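You operate a simulated robot arm through the tools that you are given. There is no shell and no other tool. Be economical: measure what you need, move in short steps, check, and stop when the job is done.

You are at the controls of a simulated robot arm. One attempt, no reset.

## Task
Dry both wet plates; stack the cream one on the blue plate and the teal one on top.
Fine: use the folded blue towel and put it back. What is to be rubbed or washed off counts as gone when no trace of it is left.

It is judged by the outcome, as a careful person would: the job done as asked, and still so three seconds after it is handed in. It fails if anything else is knocked over, pushed out of place, dropped, spilled or broken. Flat cloth is picked up by pressing the open fingertips on it (5 to 10 N) and closing them slowly along it; thin cloth reads only 2 to 8 mm in the jaws.

## Robot
A 6-joint arm with a two-finger parallel gripper on a trunk, on a base that drives. Base frame: it is fixed to the floor where the robot stands at the start and does not move with it; the origin is under the middle of the robot, x ahead of it, y to its left, z up. Lengths are in cm, angles in degrees, forces in N, time in s.
With the tool pointing down near the work surface it reaches from about 10 to 64 cm from the robot's upright axis, wherever it stands. Its first joint turns from -166.0 to 166.0 degrees. Places, roughly: folded blue towel (7x12x3 cm) [50, 10, 100]. Payload 4.1 kg.
Tool frame: the origin (TCP) lies between the finger pads and is the grasp point; the fingertips stand 2.3 cm ahead of it; z points along the fingers, y is the line along which they close. The gripper opens to 9.4 cm. The fingers are 3.8 cm wide and 1 cm thick; the gripper's body (5.4 by 9.6 cm) begins 3.9 cm behind the TCP.
Orientation is that of the tool frame in the base frame, as [roll, pitch, yaw] about the fixed x, y, z axes, in that order (R = Rz(yaw) Ry(pitch) Rx(roll)). With the fingers straight down and closing along the base's y, the tool's x points along the base's -x, its y along +y and its z along -z.

## Interface
- The arm moves only by the tool nudge_tool. Its argument "increments" is a list of rows, each an object of numbers (a shift or turn left out is 0, a gripper value left out holds the last): "dx", "dy", "dz": the shift along the base's x, y, z in m; "rx", "ry", "rz": the turn, a rotation vector about the base's x, y, z in degrees. In form: [{"dx": .., "dy": .., "dz": .., "rx": .., "ry": .., "rz": ..}, ...]. A call has 1 to 10 rows; each row is the pose to reach, as a shift and turn from the pose commanded when the call began. "fingers" is the finger opening in m, from 0 to 0.094, set as the call begins (left out, the last holds). Each row takes 0.2 s and may step no farther than 5 cm and 8.6 degrees from the row before; otherwise, or with a gripper value out of range, the whole call is refused. A pose out of reach is approached as far as the arm can. The call stops where the force on the tool passes 40 N (or 10 N more than at its start, if that is more) or the arm is blocked; 0.2 s more then pass. Each finger travels about 4.5 cm/s and halts on what it meets, pressing with about 27 N; the grip force reading is that of the motor and also rises with nothing between the fingers. The clock runs only during rows and for 0.2 s after the last one: add rows that repeat a pose to give the fingers time. It gives the time, the measured TCP pose, the force on the tool (base axes), the opening and the grip force at its end, in the units of the frame above (readings bear some noise), with the torque about the TCP (base axes, N m) and any sound that the robot's microphone picked up, and new pictures: "pictures" is both (left out), scene, wrist or none.
- Cameras (640 x 400 px; columns grow to the right, rows downward): "scene" is now at [-2.53, 9.54, 148.08]; the picture's right is [-0.90, -0.43, -0.00], its down [-0.32, 0.68, -0.66] and it looks along [0.28, -0.60, -0.75] (base axes); focal length 241 px, centre (320, 200). "wrist" rides on the gripper at [8.6, 1.6, -7.4] in the tool frame; the picture's right is [-0.18, 0.98, 0.00], its down [-0.58, -0.11, -0.81] and it looks along [-0.79, -0.15, 0.59] (tool axes); focal length 243 px, centre (320, 200). There is no depth. A picture from a camera that has moved, and an enlarged one, comes with that camera's place and axes in the base frame and with its lens.
- raise_lower(by): slides the trunk up (or, below 0, down) by that many cm; the arm and the scene camera ride with it, the base frame stays. It gives what a move gives, with no picture.
- roll_base(legs): drives the robot by 1 to 6 legs, each [ahead, turn to the left] in cm and degrees, along the robot's own axes; the way and the turn of a leg run together, so that a leg with both is an arc; at most 150 cm and 180 degrees a leg. The arm and the cameras ride along, it lands a little off, and it stops where it bumps. It gives what a move gives, and a new picture of the scene camera.
- head_to(pan, tilt): turns the head with the scene camera to pan (to the left, within 155 degrees either way) and tilt (down, from -29 to 69), counted from straight ahead of the robot. It gives what a move gives, and a new picture of the scene camera.
- enlarge(camera, box): a new picture of the part [left, top, right, bottom] of that camera's present view, enlarged. It takes no simulated time.
- job_done(): hands the job in; it is judged then, once.

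Go step by step. Nothing tells you exact positions but the pictures and the camera data: compare them with the known pose of the tool, close in by small moves and look again before you grip or let go. The budget is 120 turns and 260 pictures, counting those below and the enlarged ones. Unless the task says otherwise, let go and move clear before handing in, and close with one line.

The tools are called after "Emit:" as name(argument=value, ...) on one line, values as JSON. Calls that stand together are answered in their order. nudge_tool: Moves the arm, as the interface text tells. Its arguments: {"type":"object","properties":{"increments":{"type":"array"},"fingers":{"type":"number"},"pictures":{"type":"string","enum":["both","scene","wrist","none"]}},"required":["increments"]} The other tools are called the same way: raise_lower (by) slides the trunk up or down; roll_base (legs) drives the base; head_to (pan, tilt) turns the head that bears the scene camera; enlarge (camera, box) takes an enlarged picture of a part of a camera's view; job_done () hands the job in.

At the start:

```text
time_s: 0.0
position: [-4.94, -36.07, 120.26]
tcp_rot: [180.0, 0.1, 180.0]
ft_force: [0.5, 1.0, -0.5]
torque: [-0.02, 0.02, 0.04]
width: 9.41
finger_force: 0.0
trunk travel left (down, up): [-45.0, 14.0]
robot x, y, heading: [0.02, -0.65, -0.2]
head pan, tilt: [-64.6, 48.6]
```

scene: 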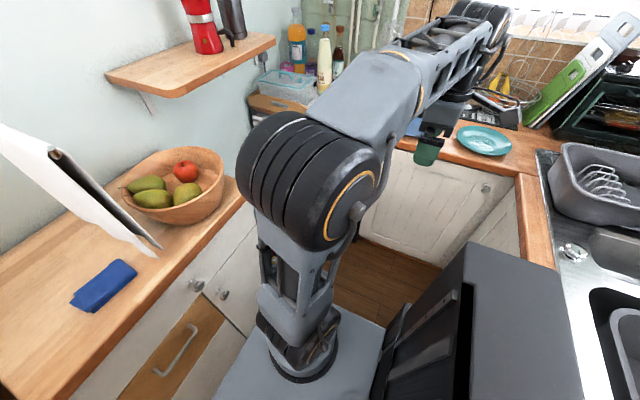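
wrist: 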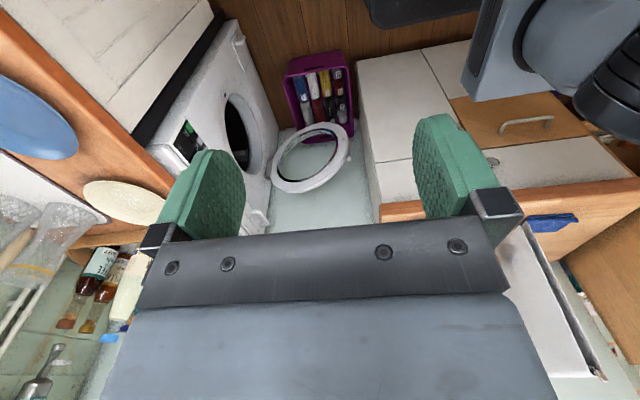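

The towel lies on the counter ahead, and a teal plate is on the counter to the robot's right. The cream and blue plates are hidden behind the arm, so I'll look around with the head.

Emit:
head_to(pan=-100, tilt=40)

Emit:
head_to(pan=-15, tilt=45)

Emit:
enlarge(camera="wrist", box=[0, 40, 240, 240])

```text
time_s: 1.0
position: [-4.97, -36.08, 120.2]
tcp_rot: [-180.0, 0.1, -180.0]
ft_force: [-0.1, -0.2, -0.3]
torque: [0.0, 0.0, 0.01]
width: 9.4
finger_force: 0.1
trunk travel left (down, up): [-45.0, 14.0]
robot x, y, heading: [-0.22, 0.27, -0.1]
head pan, tilt: [-100.0, 40.0]
camera scene: at [-7.36, 8.23, 149.31], right [-0.98, 0.17, 0.0], down [0.11, 0.63, -0.77], along [-0.13, -0.75, -0.64], focal length 241 px, centre (320, 200)
```

scene: 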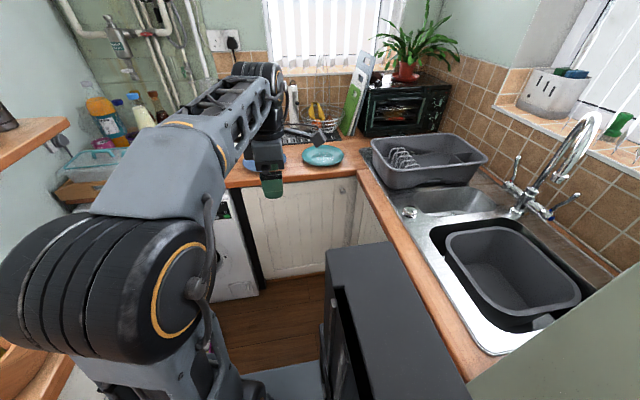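

```text
time_s: 2.6
position: [-4.85, -35.93, 120.31]
tcp_rot: [180.0, 0.0, 180.0]
ft_force: [0.3, -0.9, -0.2]
torque: [-0.03, -0.03, -0.01]
width: 9.4
finger_force: 0.2
trunk travel left (down, up): [-45.0, 14.0]
robot x, y, heading: [-0.19, -0.07, 0.2]
head pan, tilt: [-15.0, 45.0]
camera scene: at [1.96, 14.5, 148.59], right [-0.26, -0.97, 0.0], down [-0.68, 0.18, -0.71], along [0.68, -0.18, -0.71], focal length 241 px, centre (320, 200)
```

scene: 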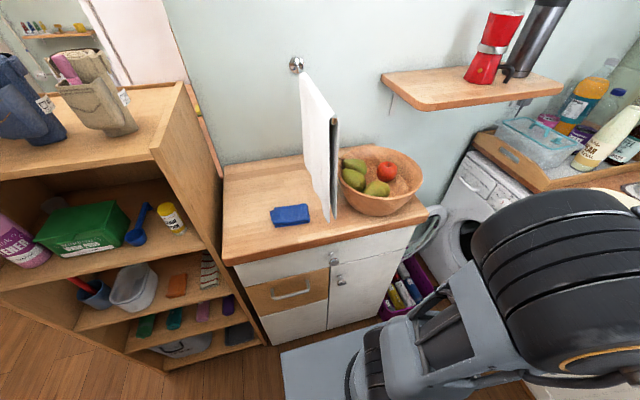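

```text
2.00 times, centred on (120, 140) of wrist
camera zoom: at [-13.58, -34.42, 127.7], right [0.18, 0.98, 0.0], down [0.58, -0.11, 0.81], along [0.79, -0.15, -0.59], focal length 485 px, centre (720, 320)
```

zoom: 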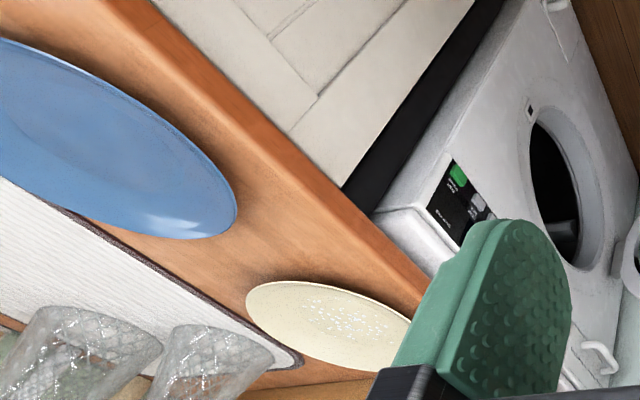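

The towel is on the counter ahead, beside an upright white panel. I'll look closer at that and at the plates.

Emit:
enlarge(camera="scene", box=[210, 40, 450, 260])

Emit:
head_to(pan=-75, tilt=25)

```text
1.82 times, centred on (330, 150) of scene
camera zoom: at [1.96, 14.5, 148.59], right [-0.26, -0.97, 0.0], down [-0.68, 0.18, -0.71], along [0.68, -0.18, -0.71], focal length 439 px, centre (302, 291)
```

zoom: 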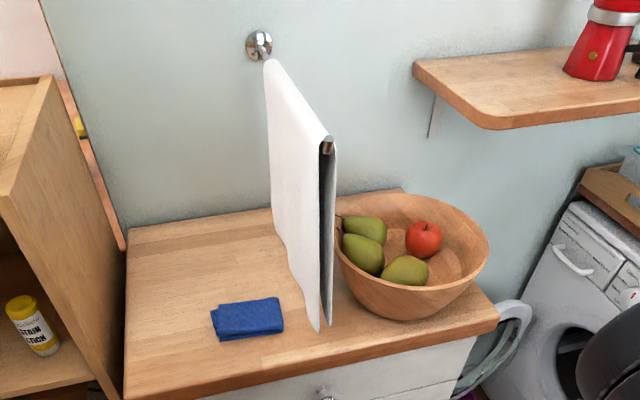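

```text
time_s: 3.9
position: [-4.88, -35.94, 120.22]
tcp_rot: [180.0, 0.0, 180.0]
ft_force: [-0.3, -0.8, 0.6]
torque: [0.0, -0.02, 0.02]
width: 9.42
finger_force: 0.0
trunk travel left (down, up): [-45.0, 14.0]
robot x, y, heading: [0.15, 0.27, 0.1]
head pan, tilt: [-75.0, 25.0]
camera scene: at [-3.5, 7.71, 151.64], right [-0.97, -0.26, 0.0], down [-0.11, 0.41, -0.91], along [0.24, -0.88, -0.42], focal length 241 px, centre (320, 200)
```

scene: 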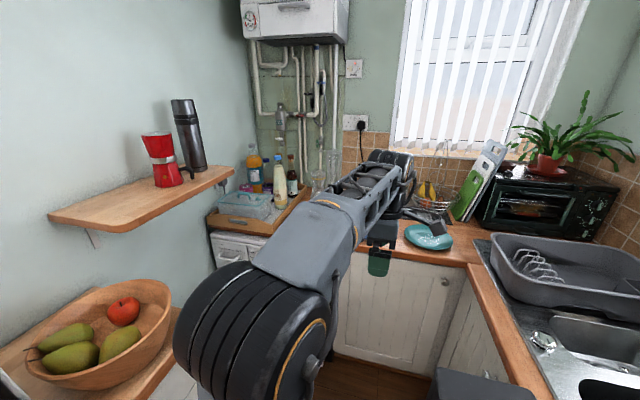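

A cloth hangs on a rail just to the right of the towel, so I'll approach carefully. First I swing the arm round to the front in an arc at its present height.

Emit:
nudge_tool(increments=[{"dx": 0.0474, "dy": -0.0033, "rz": 7.5}, {"dx": 0.0949, "dy": -0.0004, "rz": 15}, {"dx": 0.1416, "dy": 0.0088, "rz": 22.5}, {"dx": 0.1867, "dy": 0.0239, "rz": 30}, {"dx": 0.2294, "dy": 0.0448, "rz": 37.5}, {"dx": 0.269, "dy": 0.0711, "rz": 45}, {"dx": 0.3049, "dy": 0.1023, "rz": 52.5}, {"dx": 0.3364, "dy": 0.1379, "rz": 60}, {"dx": 0.363, "dy": 0.1774, "rz": 67.5}, {"dx": 0.3841, "dy": 0.22, "rz": 75}])

Emit:
head_to(pan=-90, tilt=35)

Emit:
head_to(pan=-75, tilt=69)

```text
time_s: 6.1
position: [33.36, -14.09, 120.33]
tcp_rot: [180.0, 0.1, -104.9]
ft_force: [-0.2, 0.2, 0.0]
torque: [0.0, -0.03, -0.02]
width: 9.39
finger_force: 0.0
trunk travel left (down, up): [-45.0, 14.0]
robot x, y, heading: [-0.12, -0.15, 0.0]
head pan, tilt: [-75.0, 25.0]
camera scene: at [-3.49, 7.72, 151.65], right [-0.97, -0.26, 0.0], down [-0.11, 0.41, -0.91], along [0.23, -0.88, -0.42], focal length 241 px, centre (320, 200)
camera wrist: at [29.5, -22.08, 127.69], right [-0.9, 0.43, 0.0], down [0.26, 0.53, 0.81], along [0.35, 0.73, -0.59], focal length 243 px, centre (320, 200)
```

scene: 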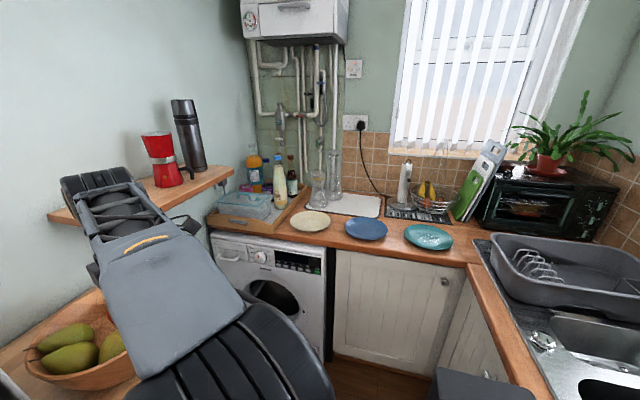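
wrist: 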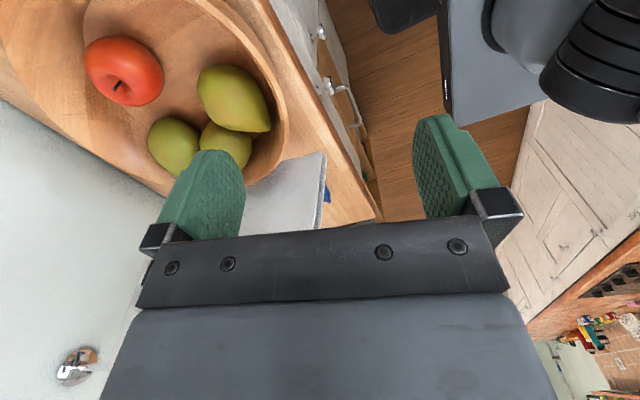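

```text
time_s: 6.9
position: [33.27, -14.18, 120.39]
tcp_rot: [-180.0, 0.0, -105.0]
ft_force: [0.3, 0.4, 0.9]
torque: [0.0, -0.02, 0.01]
width: 9.4
finger_force: 0.1
trunk travel left (down, up): [-45.0, 14.0]
robot x, y, heading: [-0.34, -0.14, 0.1]
head pan, tilt: [-90.0, 35.0]
camera scene: at [-5.88, 7.8, 150.07], right [-1.0, 0.0, 0.0], down [0.0, 0.57, -0.82], along [0.0, -0.82, -0.57], focal length 241 px, centre (320, 200)
```

scene: 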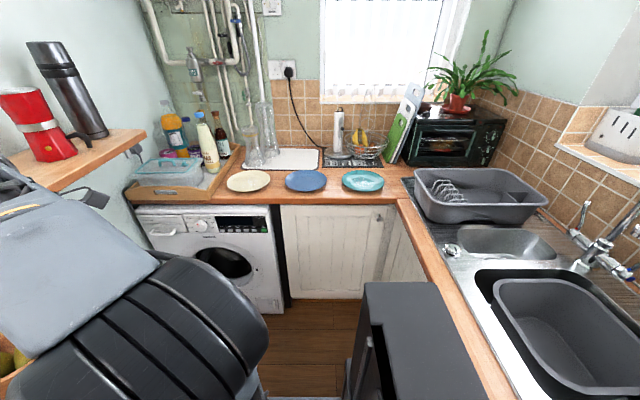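

```text
time_s: 7.9
position: [33.17, -14.2, 120.28]
tcp_rot: [-180.0, 0.0, -105.1]
ft_force: [0.0, 0.2, 0.3]
torque: [-0.01, 0.02, -0.01]
width: 9.38
finger_force: 0.1
trunk travel left (down, up): [-45.0, 14.0]
robot x, y, heading: [0.03, -0.07, 0.1]
head pan, tilt: [-75.0, 68.8]
camera scene: at [-4.44, 11.21, 145.71], right [-0.97, -0.26, 0.0], down [-0.24, 0.9, -0.36], along [0.09, -0.35, -0.93], focal length 241 px, centre (320, 200)
```

scene: 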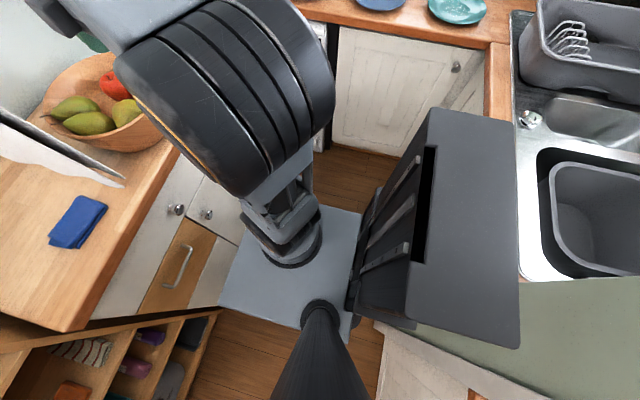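

The three plates sit about y≈-81 at x≈25 (cream), 0 (blue) and -24 (teal). The towel is near (46, 11), and the hanging cloth's near edge is at about (41, 1). I'll pass the cloth at a smaller radius while turning the wrist so the camera ends up on the side away from it.

Emit:
nudge_tool(increments=[{"dx": -0.04, "dy": 0.02, "dz": 0.01, "rz": 8}, {"dx": -0.065, "dy": 0.06, "dz": 0.02, "rz": 16}, {"dx": -0.07, "dy": 0.1, "dz": 0.03, "rz": 24}, {"dx": -0.07, "dy": 0.14, "dz": 0.03, "rz": 32}, {"dx": -0.07, "dy": 0.18, "dz": 0.03, "rz": 40}, {"dx": -0.07, "dy": 0.22, "dz": 0.03, "rz": 48}, {"dx": -0.07, "dy": 0.26, "dz": 0.03, "rz": 56}, {"dx": -0.07, "dy": 0.26, "dz": 0.03, "rz": 64}, {"dx": -0.07, "dy": 0.26, "dz": 0.03, "rz": 72}, {"dx": -0.07, "dy": 0.26, "dz": 0.03, "rz": 80}], pictures="none")

Emit:
nudge_tool(increments=[{"rz": 8}, {"rz": 16}, {"rz": 24}, {"rz": 32}, {"rz": 40}, {"rz": 48}, {"rz": 56}, {"rz": 64}, {"rz": 72}, {"rz": 80}], pictures="none")

Emit:
nudge_tool(increments=[{"rz": 7}, {"rz": 14}, {"rz": 21}, {"rz": 28}, {"rz": 35}])

```text
time_s: 10.1
position: [26.56, 12.08, 123.3]
tcp_rot: [180.0, 0.1, -24.8]
ft_force: [0.3, -1.3, 0.5]
torque: [-0.02, 0.0, 0.01]
width: 9.43
finger_force: 0.3
trunk travel left (down, up): [-45.0, 14.0]
robot x, y, heading: [0.34, -0.19, 0.3]
head pan, tilt: [-75.0, 68.8]
```

```text
time_s: 12.3
position: [16.23, 19.29, 122.19]
tcp_rot: [179.7, 0.0, 54.7]
ft_force: [0.7, -0.5, -0.1]
torque: [0.03, 0.0, 0.0]
width: 9.41
finger_force: 0.0
out of reach, approached as far as the arm can: row 7, 8, 9, 10
trunk travel left (down, up): [-45.0, 14.0]
robot x, y, heading: [0.23, -0.39, -0.1]
head pan, tilt: [-75.0, 68.8]
```

```text
time_s: 13.5
position: [3.66, 18.07, 121.8]
tcp_rot: [179.9, 0.0, 89.9]
ft_force: [-0.2, 0.1, -1.2]
torque: [0.0, 0.0, 0.0]
width: 9.39
finger_force: 0.0
out of reach, approached as far as the arm can: row 1, 2, 3, 4, 5
trunk travel left (down, up): [-45.0, 14.0]
robot x, y, heading: [-0.5, -0.22, -0.1]
head pan, tilt: [-75.0, 68.8]
camera scene: at [-4.43, 11.2, 145.7], right [-0.97, -0.26, 0.0], down [-0.24, 0.9, -0.36], along [0.09, -0.35, -0.93], focal length 241 px, centre (320, 200)
camera wrist: at [5.29, 26.62, 129.21], right [0.98, -0.19, 0.0], down [-0.11, -0.58, 0.81], along [-0.15, -0.79, -0.59], focal length 243 px, centre (320, 200)
```

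scene: 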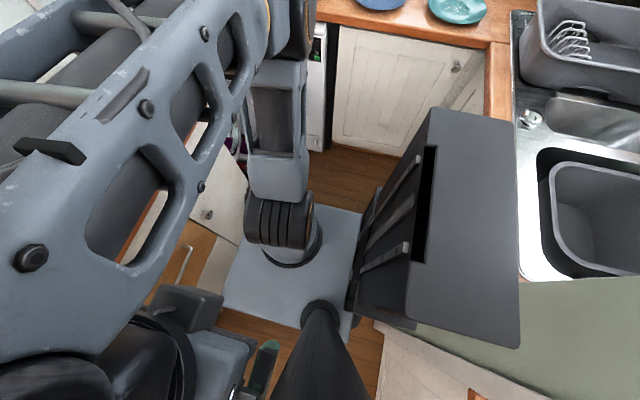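
wrist: 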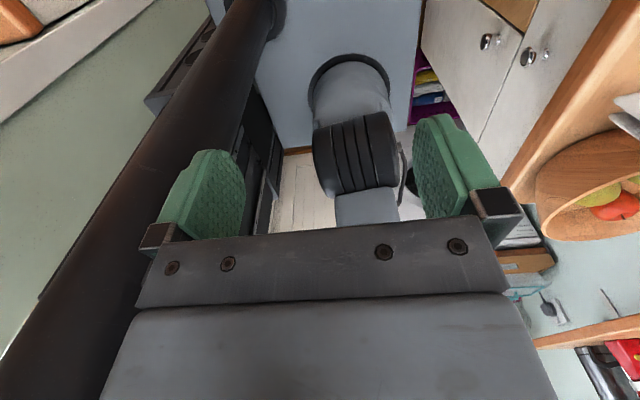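

The wrist hit its joint limit that way round, so I'll unwind it the other direction in stages.

Emit:
nudge_tool(increments=[{"rz": -8}, {"rz": -16}, {"rz": -24}, {"rz": -32}, {"rz": -40}, {"rz": -48}, {"rz": -56}, {"rz": -64}, {"rz": -72}, {"rz": -80}], pictures="none")

```text
time_s: 15.7
position: [3.91, 18.64, 122.17]
tcp_rot: [-180.0, -0.1, 9.9]
ft_force: [-0.7, 0.7, 0.5]
torque: [0.02, 0.02, -0.01]
width: 9.4
finger_force: 0.1
trunk travel left (down, up): [-45.0, 14.0]
robot x, y, heading: [0.09, 0.12, -0.0]
head pan, tilt: [-75.0, 68.8]
```

Emit:
nudge_tool(increments=[{"dx": 0.04, "dy": 0.005, "rz": -8}, {"dx": 0.08, "dy": 0.005, "rz": -16}, {"dx": 0.12, "dy": 0.0, "rz": -24}, {"dx": 0.16, "dy": -0.02, "rz": -32}, {"dx": 0.2, "dy": -0.04, "rz": -40}, {"dx": 0.22, "dy": -0.05, "rz": -48}, {"dx": 0.23, "dy": -0.05, "rz": -56}, {"dx": 0.23, "dy": -0.05, "rz": -64}, {"dx": 0.23, "dy": -0.05, "rz": -72}, {"dx": 0.23, "dy": -0.05, "rz": -80}], pictures="none")

Emit:
nudge_tool(increments=[{"rz": -8}, {"rz": -16}, {"rz": -24}, {"rz": -32}, {"rz": -40}, {"rz": -48}, {"rz": -56}, {"rz": -64}, {"rz": -72}, {"rz": -80}], pictures="none")

Emit:
nudge_tool(increments=[{"rz": -8}, {"rz": -16}, {"rz": -24}, {"rz": -32}, {"rz": -40}, {"rz": -48}, {"rz": -56}, {"rz": -64}, {"rz": -72}, {"rz": -80}], pictures="none")

Emit:
nudge_tool(increments=[{"rz": -8}, {"rz": -16}, {"rz": -24}, {"rz": -32}, {"rz": -40}])

```text
time_s: 17.9
position: [27.06, 13.51, 121.87]
tcp_rot: [180.0, -0.1, -70.2]
ft_force: [-0.1, 0.8, -0.1]
torque: [0.01, -0.03, -0.02]
width: 9.4
finger_force: 0.0
trunk travel left (down, up): [-45.0, 14.0]
robot x, y, heading: [-0.15, 0.04, -0.0]
head pan, tilt: [-75.0, 68.8]
```

```text
time_s: 20.1
position: [27.09, 13.77, 122.04]
tcp_rot: [180.0, 0.0, -150.1]
ft_force: [-1.0, 0.1, -1.6]
torque: [-0.01, 0.02, 0.0]
width: 9.41
finger_force: 0.1
trunk travel left (down, up): [-45.0, 14.0]
robot x, y, heading: [0.04, 0.01, -0.1]
head pan, tilt: [-75.0, 68.8]
```

```text
time_s: 22.3
position: [26.87, 13.71, 121.98]
tcp_rot: [180.0, 0.0, 129.8]
ft_force: [-0.9, -0.1, -0.4]
torque: [0.02, -0.02, 0.03]
width: 9.4
finger_force: 0.0
trunk travel left (down, up): [-45.0, 14.0]
robot x, y, heading: [0.12, 0.18, -0.1]
head pan, tilt: [-75.0, 68.8]
```

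```text
time_s: 23.5
position: [26.87, 13.7, 122.14]
tcp_rot: [-180.0, 0.1, 89.9]
ft_force: [-0.6, 0.4, -0.3]
torque: [0.01, -0.02, 0.0]
width: 9.4
finger_force: 0.1
trunk travel left (down, up): [-45.0, 14.0]
robot x, y, heading: [0.07, 0.21, -0.2]
head pan, tilt: [-75.0, 68.8]
camera scene: at [-4.44, 11.22, 145.7], right [-0.97, -0.26, 0.0], down [-0.24, 0.9, -0.36], along [0.09, -0.35, -0.93], focal length 241 px, centre (320, 200)
camera wrist: at [28.54, 22.38, 129.45], right [0.98, -0.19, 0.0], down [-0.11, -0.58, 0.81], along [-0.15, -0.79, -0.59], focal length 243 px, centre (320, 200)
```

scene: 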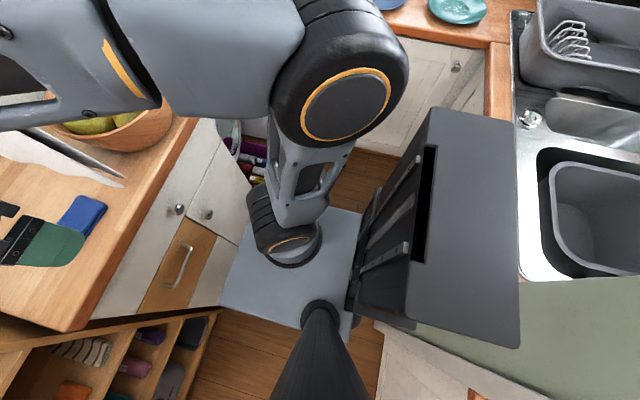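
wrist: 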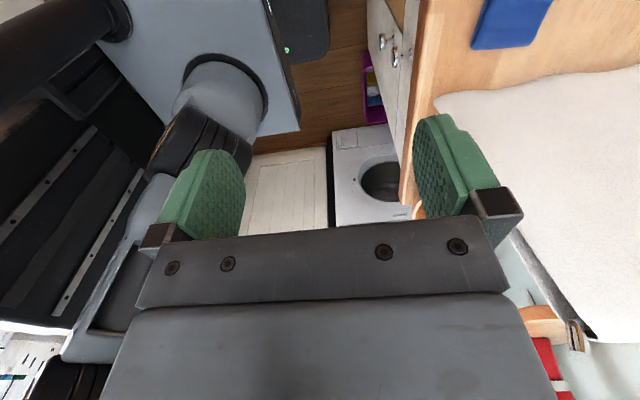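

Before reaching in, I need to see where the forearm sits relative to the hanging cloth, so I look straight ahead.

Emit:
head_to(pan=-10, tilt=40)

Emit:
head_to(pan=20, tilt=60)

```text
time_s: 24.8
position: [26.96, 13.73, 121.99]
tcp_rot: [-180.0, 0.0, 90.0]
ft_force: [-0.2, -0.1, -0.6]
torque: [-0.03, -0.02, -0.01]
width: 9.4
finger_force: 0.0
trunk travel left (down, up): [-45.0, 14.0]
robot x, y, heading: [0.06, 0.13, -0.0]
head pan, tilt: [-10.0, 40.0]
camera scene: at [2.48, 15.14, 149.31], right [-0.17, -0.98, 0.0], down [-0.63, 0.11, -0.77], along [0.75, -0.13, -0.64], focal length 241 px, centre (320, 200)
```

scene: 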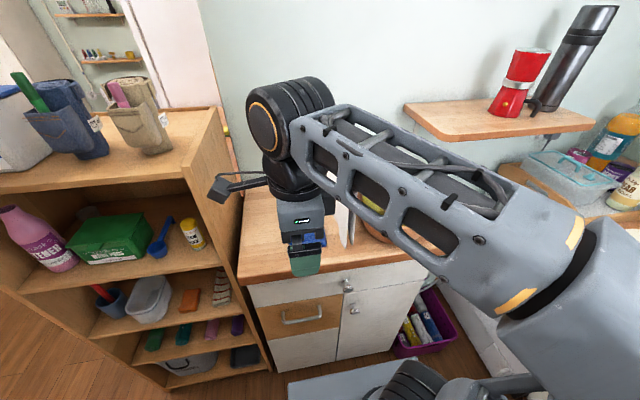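

```text
time_s: 25.8
position: [26.94, 13.73, 122.11]
tcp_rot: [-179.9, 0.0, 90.0]
ft_force: [0.3, 0.0, -0.9]
torque: [0.02, -0.01, -0.01]
width: 9.42
finger_force: 0.1
trunk travel left (down, up): [-45.0, 14.0]
robot x, y, heading: [-0.09, 0.22, 0.3]
head pan, tilt: [20.0, 60.0]
camera scene: at [0.38, 18.89, 146.64], right [0.34, -0.94, 0.0], down [-0.81, -0.3, -0.5], along [0.47, 0.17, -0.87], focal length 241 px, centre (320, 200)
```

scene: 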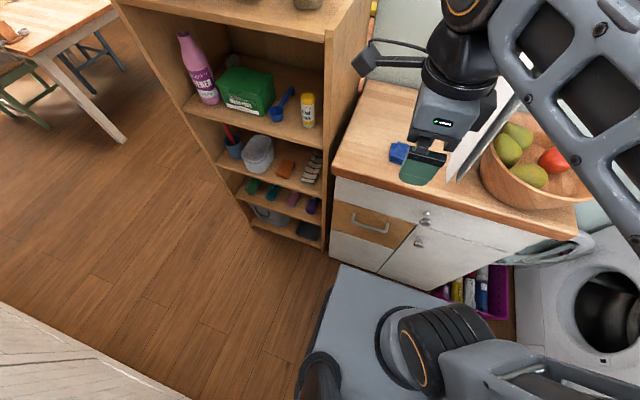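

The forearm would crowd the hanging cloth from here, so I'll approach the towel from further left. I'll turn the robot to face the plate counter (-y). Then it can shuttle along one straight line between the towel, backed up to y≈30, and the plates, forward to y≈-30.

Emit:
roll_base(legs=[[0, -90]])

```text
time_s: 30.0
position: [14.07, -26.78, 122.03]
tcp_rot: [-179.9, 0.0, 0.8]
ft_force: [0.4, -0.3, 0.0]
torque: [0.03, -0.03, 0.0]
width: 9.38
finger_force: 0.0
trunk travel left (down, up): [-45.0, 14.0]
robot x, y, heading: [-0.17, -0.34, -89.3]
head pan, tilt: [20.0, 60.0]
camera scene: at [19.05, -0.04, 146.64], right [-0.94, -0.35, 0.0], down [-0.31, 0.81, -0.5], along [0.18, -0.47, -0.87], focal length 241 px, centre (320, 200)
```

scene: 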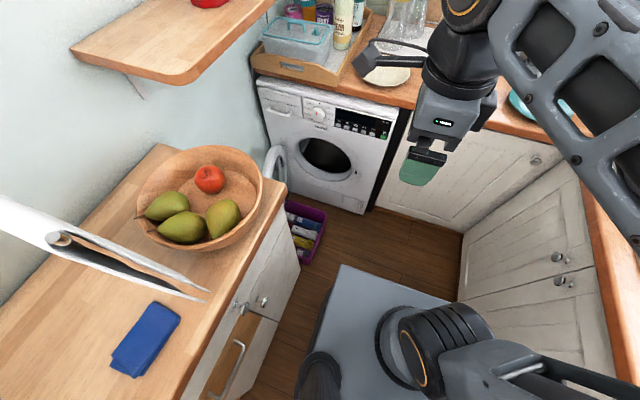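

The turn worked. Now I reverse 30 cm.

Emit:
roll_base(legs=[[-30, 0]])

Emit:
head_to(pan=65, tilt=50)

```text
time_s: 32.0
position: [13.82, 2.53, 122.0]
tcp_rot: [-180.0, 0.1, 0.8]
ft_force: [0.2, -0.7, -0.3]
torque: [0.02, 0.0, 0.0]
width: 9.41
finger_force: 0.1
trunk travel left (down, up): [-45.0, 14.0]
robot x, y, heading: [-0.36, 29.52, -89.3]
head pan, tilt: [20.0, 60.0]
camera scene: at [18.64, 29.27, 146.64], right [-0.93, -0.36, 0.0], down [-0.31, 0.81, -0.5], along [0.18, -0.47, -0.87], focal length 241 px, centre (320, 200)
```

scene: 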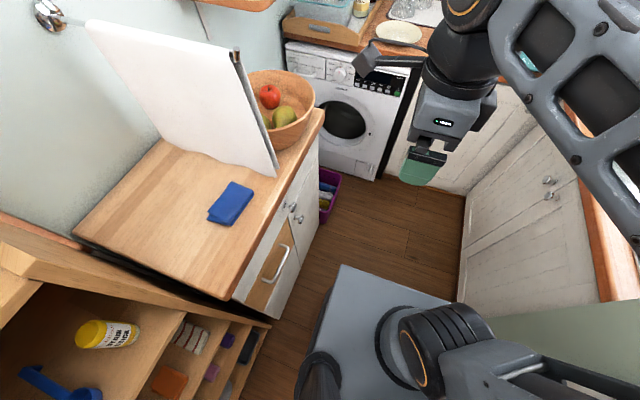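

```text
time_s: 33.1
position: [13.75, 2.45, 122.1]
tcp_rot: [-179.9, 0.0, 0.8]
ft_force: [0.3, 0.3, 0.5]
torque: [-0.01, -0.03, 0.01]
width: 9.4
finger_force: 0.1
trunk travel left (down, up): [-45.0, 14.0]
robot x, y, heading: [-0.38, 29.08, -89.1]
head pan, tilt: [65.0, 50.0]
camera scene: at [23.29, 32.32, 147.89], right [-0.41, -0.91, 0.0], down [-0.7, 0.31, -0.64], along [0.59, -0.26, -0.77], focal length 241 px, centre (320, 200)
```

scene: 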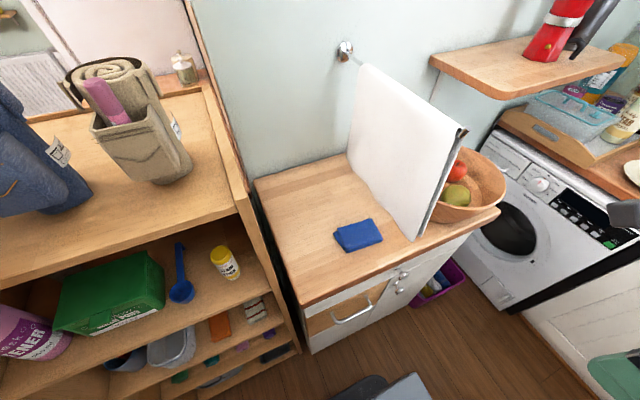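

Emit:
enlarge(camera="scene", box=[300, 190, 420, 265])

Emit:
nudge_tool(increments=[{"dx": 0.03, "dy": 0.03, "rz": 8}, {"dx": 0.06, "dy": 0.06, "rz": 16}, {"dx": 0.09, "dy": 0.09, "rz": 24}, {"dx": 0.12, "dy": 0.11, "rz": 32}, {"dx": 0.16, "dy": 0.125, "rz": 40}, {"dx": 0.19, "dy": 0.125, "rz": 48}, {"dx": 0.22, "dy": 0.125, "rz": 56}, {"dx": 0.25, "dy": 0.12, "rz": 64}, {"dx": 0.26, "dy": 0.115, "rz": 72}, {"dx": 0.26, "dy": 0.11, "rz": 80}])

```text
5.33 times, centred on (360, 228) of scene
camera zoom: at [23.29, 32.32, 147.89], right [-0.41, -0.91, 0.0], down [-0.7, 0.31, -0.64], along [0.59, -0.26, -0.77], focal length 1287 px, centre (107, 53)
```

zoom: 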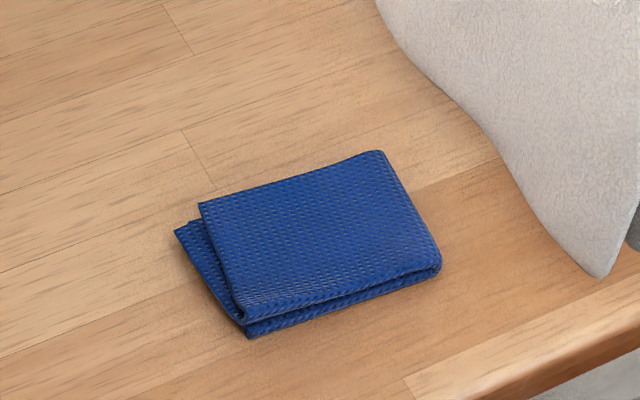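

```text
time_s: 35.3
position: [39.72, 13.6, 122.07]
tcp_rot: [-179.9, -0.1, 80.9]
ft_force: [0.3, -0.2, 0.1]
torque: [0.01, -0.02, -0.03]
width: 9.4
finger_force: 0.0
trunk travel left (down, up): [-45.0, 14.0]
robot x, y, heading: [-0.46, 29.08, -89.3]
head pan, tilt: [65.0, 50.0]
camera scene: at [23.29, 32.33, 147.89], right [-0.41, -0.91, 0.0], down [-0.7, 0.31, -0.64], along [0.59, -0.26, -0.77], focal length 241 px, centre (320, 200)
camera wrist: at [42.63, 21.85, 129.5], right [0.94, -0.34, 0.0], down [-0.2, -0.56, 0.81], along [-0.27, -0.76, -0.59], focal length 243 px, centre (320, 200)
```

scene: 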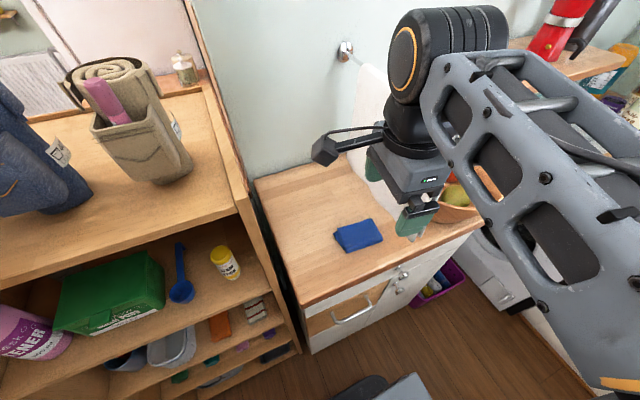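
wrist: 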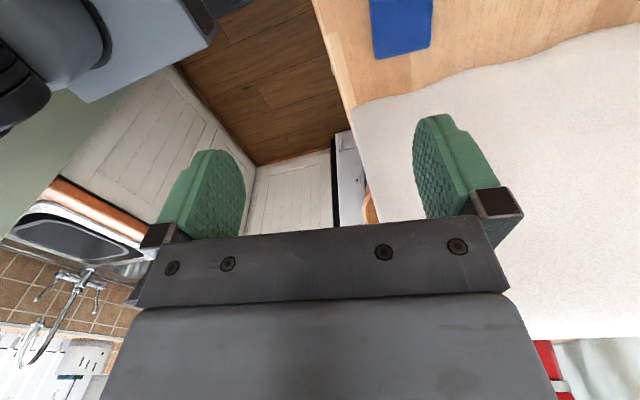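

The towel's long axis is about 82° in yaw, matching the tool, with its centre near (47.4, 11.6). I move above it and start down.

Emit:
nudge_tool(increments=[{"dx": 0.04, "dy": -0.008}, {"dx": 0.077, "dy": -0.016}, {"dx": 0.077, "dy": -0.016, "dz": -0.04}, {"dx": 0.077, "dy": -0.016, "dz": -0.08}, {"dx": 0.077, "dy": -0.016, "dz": -0.13}])

```text
time_s: 36.5
position: [47.23, 11.91, 109.03]
tcp_rot: [-180.0, 0.0, 80.8]
ft_force: [0.5, -0.4, 0.4]
torque: [-0.04, -0.01, 0.02]
width: 9.41
finger_force: 0.1
trunk travel left (down, up): [-45.0, 14.0]
robot x, y, heading: [-0.25, 29.52, -89.2]
head pan, tilt: [65.0, 50.0]
camera scene: at [23.34, 32.32, 147.89], right [-0.41, -0.91, 0.0], down [-0.7, 0.31, -0.64], along [0.59, -0.26, -0.77], focal length 241 px, centre (320, 200)
camera wrist: at [50.24, 20.09, 116.49], right [0.94, -0.34, 0.0], down [-0.2, -0.56, 0.81], along [-0.27, -0.76, -0.59], focal length 243 px, centre (320, 200)
```

scene: 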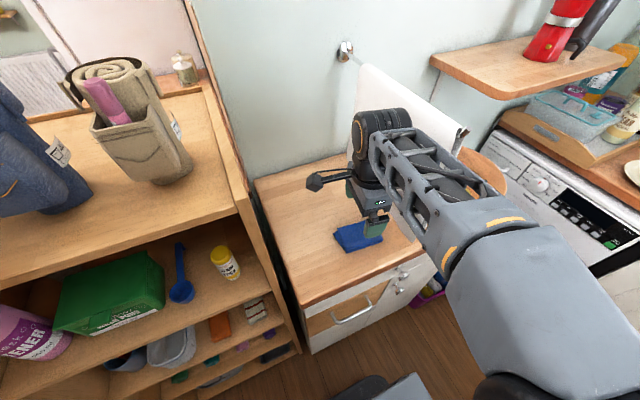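
wrist: 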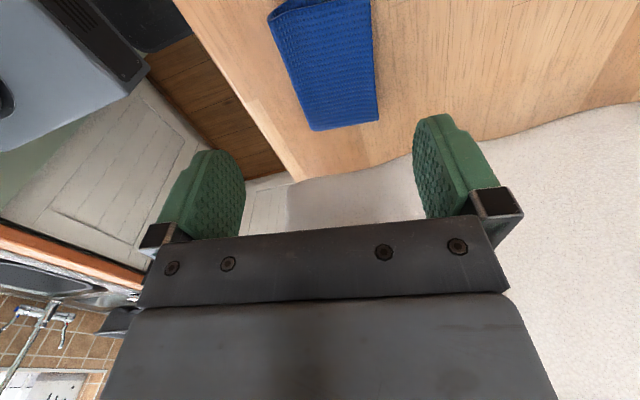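

The towel centre is nearer x≈48.2. I shift and lower so the open fingers straddle it, watching the force.

Emit:
nudge_tool(increments=[{"dx": 0.01, "dz": -0.02}, {"dx": 0.01, "dz": -0.04}, {"dx": 0.01, "dz": -0.06}, {"dx": 0.01, "dz": -0.075}, {"dx": 0.01, "dz": -0.083}])

Emit:
enlarge(camera="scene", box=[300, 150, 460, 250])

```text
time_s: 37.7
position: [48.25, 12.0, 100.77]
tcp_rot: [-179.8, 0.1, 80.8]
ft_force: [-0.5, 0.4, 0.2]
torque: [0.05, 0.01, 0.0]
width: 9.44
finger_force: 0.0
trunk travel left (down, up): [-45.0, 14.0]
robot x, y, heading: [-0.33, 29.29, -89.3]
head pan, tilt: [65.0, 50.0]
camera scene: at [23.31, 32.33, 147.89], right [-0.41, -0.91, 0.0], down [-0.7, 0.31, -0.64], along [0.59, -0.26, -0.77], focal length 241 px, centre (320, 200)
camera wrist: at [51.22, 20.24, 108.09], right [0.94, -0.34, 0.0], down [-0.2, -0.56, 0.81], along [-0.27, -0.76, -0.59], focal length 243 px, centre (320, 200)
```

scene: 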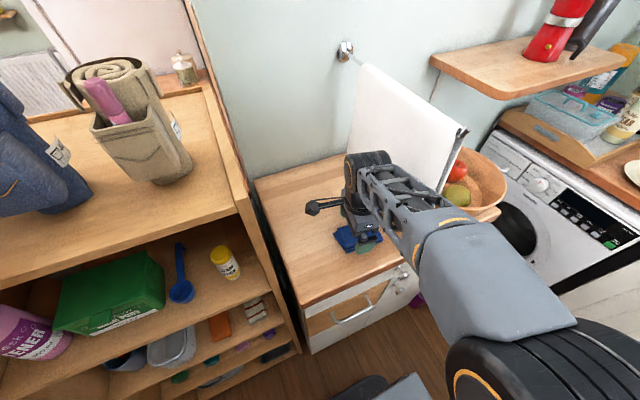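
wrist: 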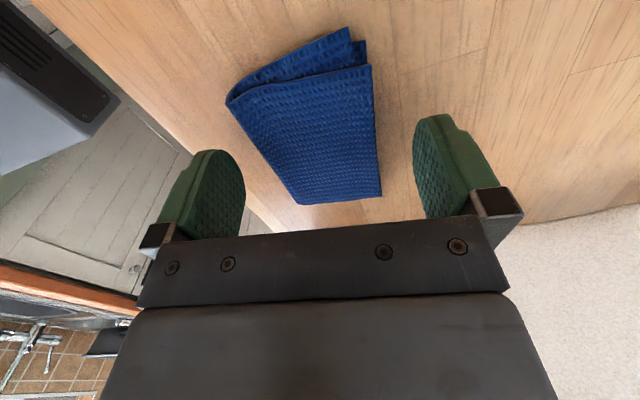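

```text
4.00 times, centred on (380, 200) of scene
camera zoom: at [23.31, 32.33, 147.89], right [-0.41, -0.91, 0.0], down [-0.7, 0.31, -0.64], along [0.59, -0.26, -0.77], focal length 965 px, centre (80, 200)
```

zoom: 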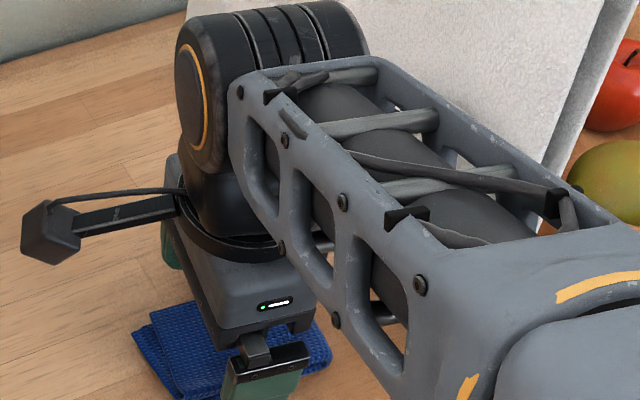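

The fingers straddle the towel well. I'll feel for the counter with small downward steps.

Emit:
nudge_tool(increments=[{"dz": -0.005}, {"dz": -0.01}], pictures="none")

Emit:
nudge_tool(increments=[{"dz": -0.004}], pictures="wrist")

```text
time_s: 38.3
position: [48.31, 11.96, 99.76]
tcp_rot: [180.0, 0.0, 80.8]
ft_force: [0.1, 0.0, -0.6]
torque: [-0.01, 0.01, 0.02]
width: 9.4
finger_force: 0.1
trunk travel left (down, up): [-45.0, 14.0]
robot x, y, heading: [-0.25, 29.22, -89.1]
head pan, tilt: [65.0, 50.0]
```

```text
time_s: 38.7
position: [48.33, 11.97, 99.24]
tcp_rot: [180.0, 0.0, 80.8]
ft_force: [-0.2, 0.2, 0.9]
torque: [-0.05, 0.01, -0.02]
width: 9.39
finger_force: 0.1
trunk travel left (down, up): [-45.0, 14.0]
robot x, y, heading: [-0.05, 29.2, -89.3]
head pan, tilt: [65.0, 50.0]
camera wrist: at [51.36, 20.26, 106.65], right [0.94, -0.34, 0.0], down [-0.2, -0.56, 0.81], along [-0.27, -0.76, -0.59], focal length 243 px, centre (320, 200)
```

wrist: 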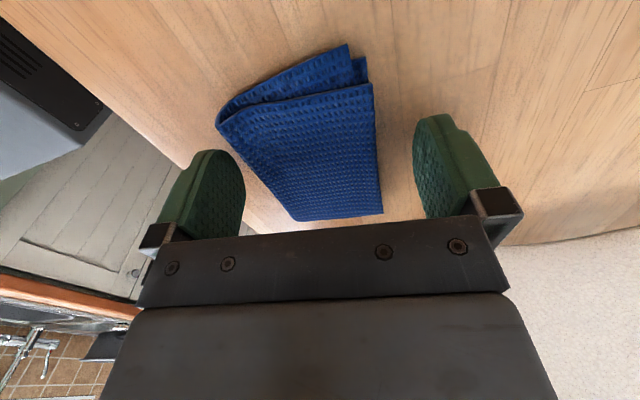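

Emit:
nudge_tool(increments=[{"dz": -0.005}], pictures="none")

Emit:
nudge_tool(increments=[{"dz": -0.004}], pictures="none")

Emit:
nudge_tool(increments=[{"dz": -0.004}], pictures="wrist")

```text
time_s: 39.1
position: [48.36, 12.01, 98.74]
tcp_rot: [179.9, -0.1, 80.8]
ft_force: [-0.1, 0.5, -0.4]
torque: [-0.01, -0.02, 0.01]
width: 9.39
finger_force: 0.0
trunk travel left (down, up): [-45.0, 14.0]
robot x, y, heading: [-0.53, 29.64, -89.4]
head pan, tilt: [65.0, 50.0]
```

```text
time_s: 39.5
position: [48.45, 12.13, 98.48]
tcp_rot: [-180.0, 0.0, 80.8]
ft_force: [-0.3, 0.1, 0.0]
torque: [0.06, 0.01, -0.01]
width: 9.4
finger_force: 0.2
trunk travel left (down, up): [-45.0, 14.0]
robot x, y, heading: [-0.72, 29.41, -89.3]
head pan, tilt: [65.0, 50.0]
```

```text
time_s: 39.9
position: [48.41, 12.12, 98.33]
tcp_rot: [179.7, 0.0, 80.9]
ft_force: [1.9, 2.0, 19.0]
torque: [0.32, 0.94, -0.1]
width: 9.37
finger_force: 0.1
trunk travel left (down, up): [-45.0, 14.0]
robot x, y, heading: [-0.56, 29.0, -88.9]
head pan, tilt: [65.0, 50.0]
camera wrist: at [51.36, 20.29, 105.75], right [0.94, -0.34, 0.0], down [-0.2, -0.56, 0.81], along [-0.27, -0.76, -0.59], focal length 243 px, centre (320, 200)
```

wrist: 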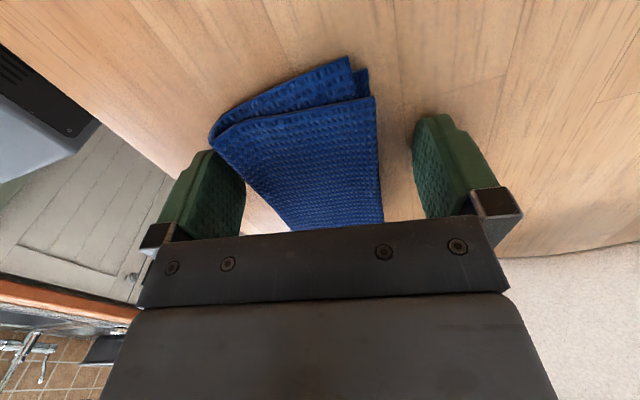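

The counter is at z≈96.0. I raise to leave about 0.8 cm of towel below the fingertips and close.

Emit:
nudge_tool(increments=[{"dz": 0.006}, {"dz": 0.01}], pictures="none")

Emit:
nudge_tool(increments=[{}, {}, {}, {}, {}, {}, {}], fingers=0.0, pictures="wrist")

```text
time_s: 40.5
position: [48.42, 12.05, 99.08]
tcp_rot: [180.0, 0.1, 80.8]
ft_force: [0.6, 0.4, -0.3]
torque: [0.03, 0.02, -0.02]
width: 9.39
finger_force: 0.1
trunk travel left (down, up): [-45.0, 14.0]
robot x, y, heading: [-0.42, 29.38, -88.9]
head pan, tilt: [65.0, 50.0]
```

```text
time_s: 42.1
position: [48.37, 12.02, 98.98]
tcp_rot: [-180.0, 0.0, 80.8]
ft_force: [0.3, 0.1, -0.4]
torque: [-0.03, -0.01, 0.05]
width: 6.45
finger_force: 26.8
trunk travel left (down, up): [-45.0, 14.0]
robot x, y, heading: [-0.31, 29.19, -89.3]
head pan, tilt: [65.0, 50.0]
camera wrist: at [51.41, 20.28, 106.48], right [0.94, -0.34, 0.0], down [-0.2, -0.56, 0.81], along [-0.27, -0.76, -0.59], focal length 243 px, centre (320, 200)
```

wrist: 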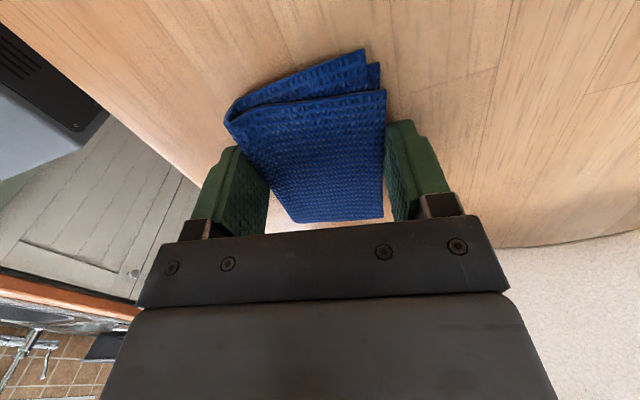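

The towel is gripped (6.45 cm). I lift and check.

Emit:
nudge_tool(increments=[{"dz": 0.02}, {"dz": 0.05}, {"dz": 0.09}, {"dz": 0.13}, {"dz": 0.18}, {"dz": 0.23}])

```text
time_s: 43.5
position: [48.18, 11.99, 121.94]
tcp_rot: [-179.9, 0.0, 80.8]
ft_force: [0.1, 0.1, -0.4]
torque: [0.03, -0.01, -0.03]
width: 6.42
finger_force: 27.4
trunk travel left (down, up): [-45.0, 14.0]
robot x, y, heading: [-0.54, 29.24, -89.1]
head pan, tilt: [65.0, 50.0]
camera scene: at [23.31, 32.32, 147.89], right [-0.41, -0.91, 0.0], down [-0.7, 0.31, -0.64], along [0.59, -0.26, -0.77], focal length 241 px, centre (320, 200)
camera wrist: at [51.12, 20.22, 129.32], right [0.94, -0.34, 0.0], down [-0.2, -0.56, 0.81], along [-0.27, -0.76, -0.59], focal length 243 px, centre (320, 200)
```

scene: 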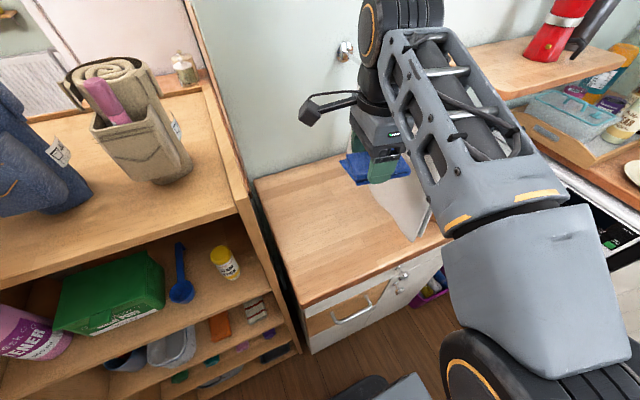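
wrist: 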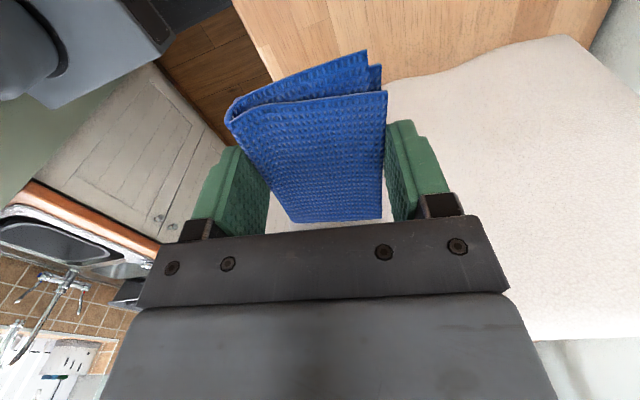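

Held firmly. I retract along the earlier path and drive forward to the plates.

Emit:
nudge_tool(increments=[{"dx": -0.045, "dy": 0.01, "rz": 0}, {"dx": -0.085, "dy": 0.018, "rz": -8}, {"dx": -0.105, "dy": 0.028, "rz": -16}, {"dx": -0.135, "dy": 0.033, "rz": -24}, {"dx": -0.165, "dy": 0.033, "rz": -32}, {"dx": -0.195, "dy": 0.03, "rz": -40}, {"dx": -0.225, "dy": 0.015, "rz": -48}, {"dx": -0.255, "dy": -0.005, "rz": -56}, {"dx": -0.285, "dy": -0.035, "rz": -64}, {"dx": -0.315, "dy": -0.065, "rz": -72}], pictures="none")

Emit:
roll_base(legs=[[56, 0]])

Emit:
head_to(pan=5, tilt=45)

```text
time_s: 45.7
position: [16.94, 5.45, 122.13]
tcp_rot: [-180.0, 0.0, 8.8]
ft_force: [0.4, -1.0, 0.5]
torque: [0.01, -0.01, -0.01]
width: 6.4
finger_force: 27.0
trunk travel left (down, up): [-45.0, 14.0]
robot x, y, heading: [-0.73, 29.07, -89.1]
head pan, tilt: [65.0, 50.0]
```

```text
time_s: 48.9
position: [18.13, -49.71, 122.13]
tcp_rot: [180.0, 0.1, 9.2]
ft_force: [-0.8, -0.5, -0.4]
torque: [0.02, -0.02, -0.02]
width: 6.41
finger_force: 26.8
trunk travel left (down, up): [-45.0, 14.0]
robot x, y, heading: [0.62, -26.52, -88.8]
head pan, tilt: [65.0, 50.0]
camera scene: at [24.27, -22.89, 147.9], right [-0.4, -0.92, 0.0], down [-0.7, 0.31, -0.64], along [0.59, -0.26, -0.77], focal length 241 px, centre (320, 200)
```

scene: 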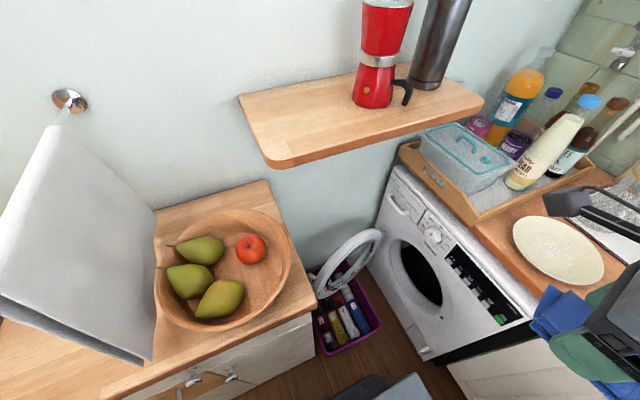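

```text
time_s: 50.2
position: [18.26, -49.7, 122.03]
tcp_rot: [179.9, 0.0, 9.1]
ft_force: [0.0, -0.5, -0.5]
torque: [-0.01, 0.01, 0.0]
width: 6.45
finger_force: 27.7
trunk travel left (down, up): [-45.0, 14.0]
robot x, y, heading: [0.37, -26.02, -88.6]
head pan, tilt: [5.0, 45.0]
camera scene: at [18.11, -27.86, 148.59], right [-0.99, -0.11, 0.0], down [-0.08, 0.7, -0.71], along [0.08, -0.7, -0.71], focal length 241 px, centre (320, 200)
```

scene: 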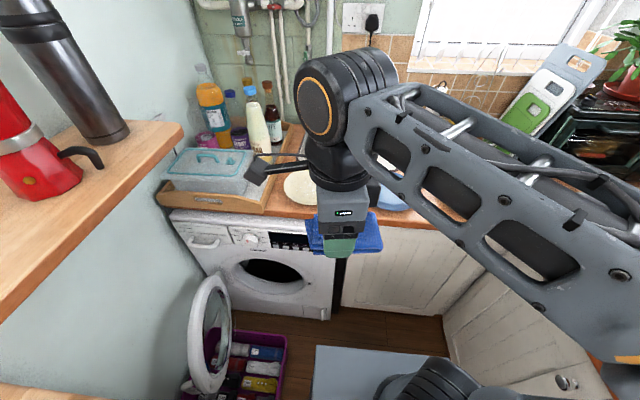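

Emit:
head_to(pan=38, tilt=52)

Emit:
enlarge(camera="scene", box=[380, 60, 620, 210])

```text
time_s: 51.1
position: [18.14, -49.64, 122.15]
tcp_rot: [180.0, 0.1, 9.2]
ft_force: [-0.2, 0.0, -0.4]
torque: [0.0, 0.01, -0.02]
width: 6.44
finger_force: 27.6
trunk travel left (down, up): [-45.0, 14.0]
robot x, y, heading: [0.61, -25.7, -89.0]
head pan, tilt: [38.0, 52.0]
camera scene: at [21.97, -25.6, 147.63], right [-0.78, -0.63, 0.0], down [-0.5, 0.61, -0.62], along [0.39, -0.48, -0.79], focal length 241 px, centre (320, 200)
```

scene: 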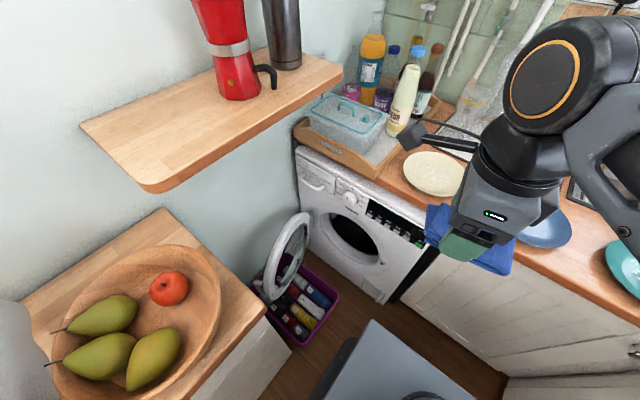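

```text
2.67 times, centred on (500, 135) of scene
camera zoom: at [21.97, -25.6, 147.63], right [-0.78, -0.63, 0.0], down [-0.5, 0.61, -0.62], along [0.39, -0.48, -0.79], focal length 644 px, centre (-160, 373)
```

zoom: 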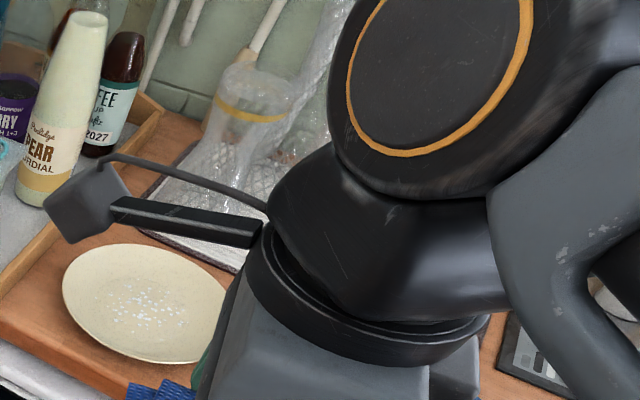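

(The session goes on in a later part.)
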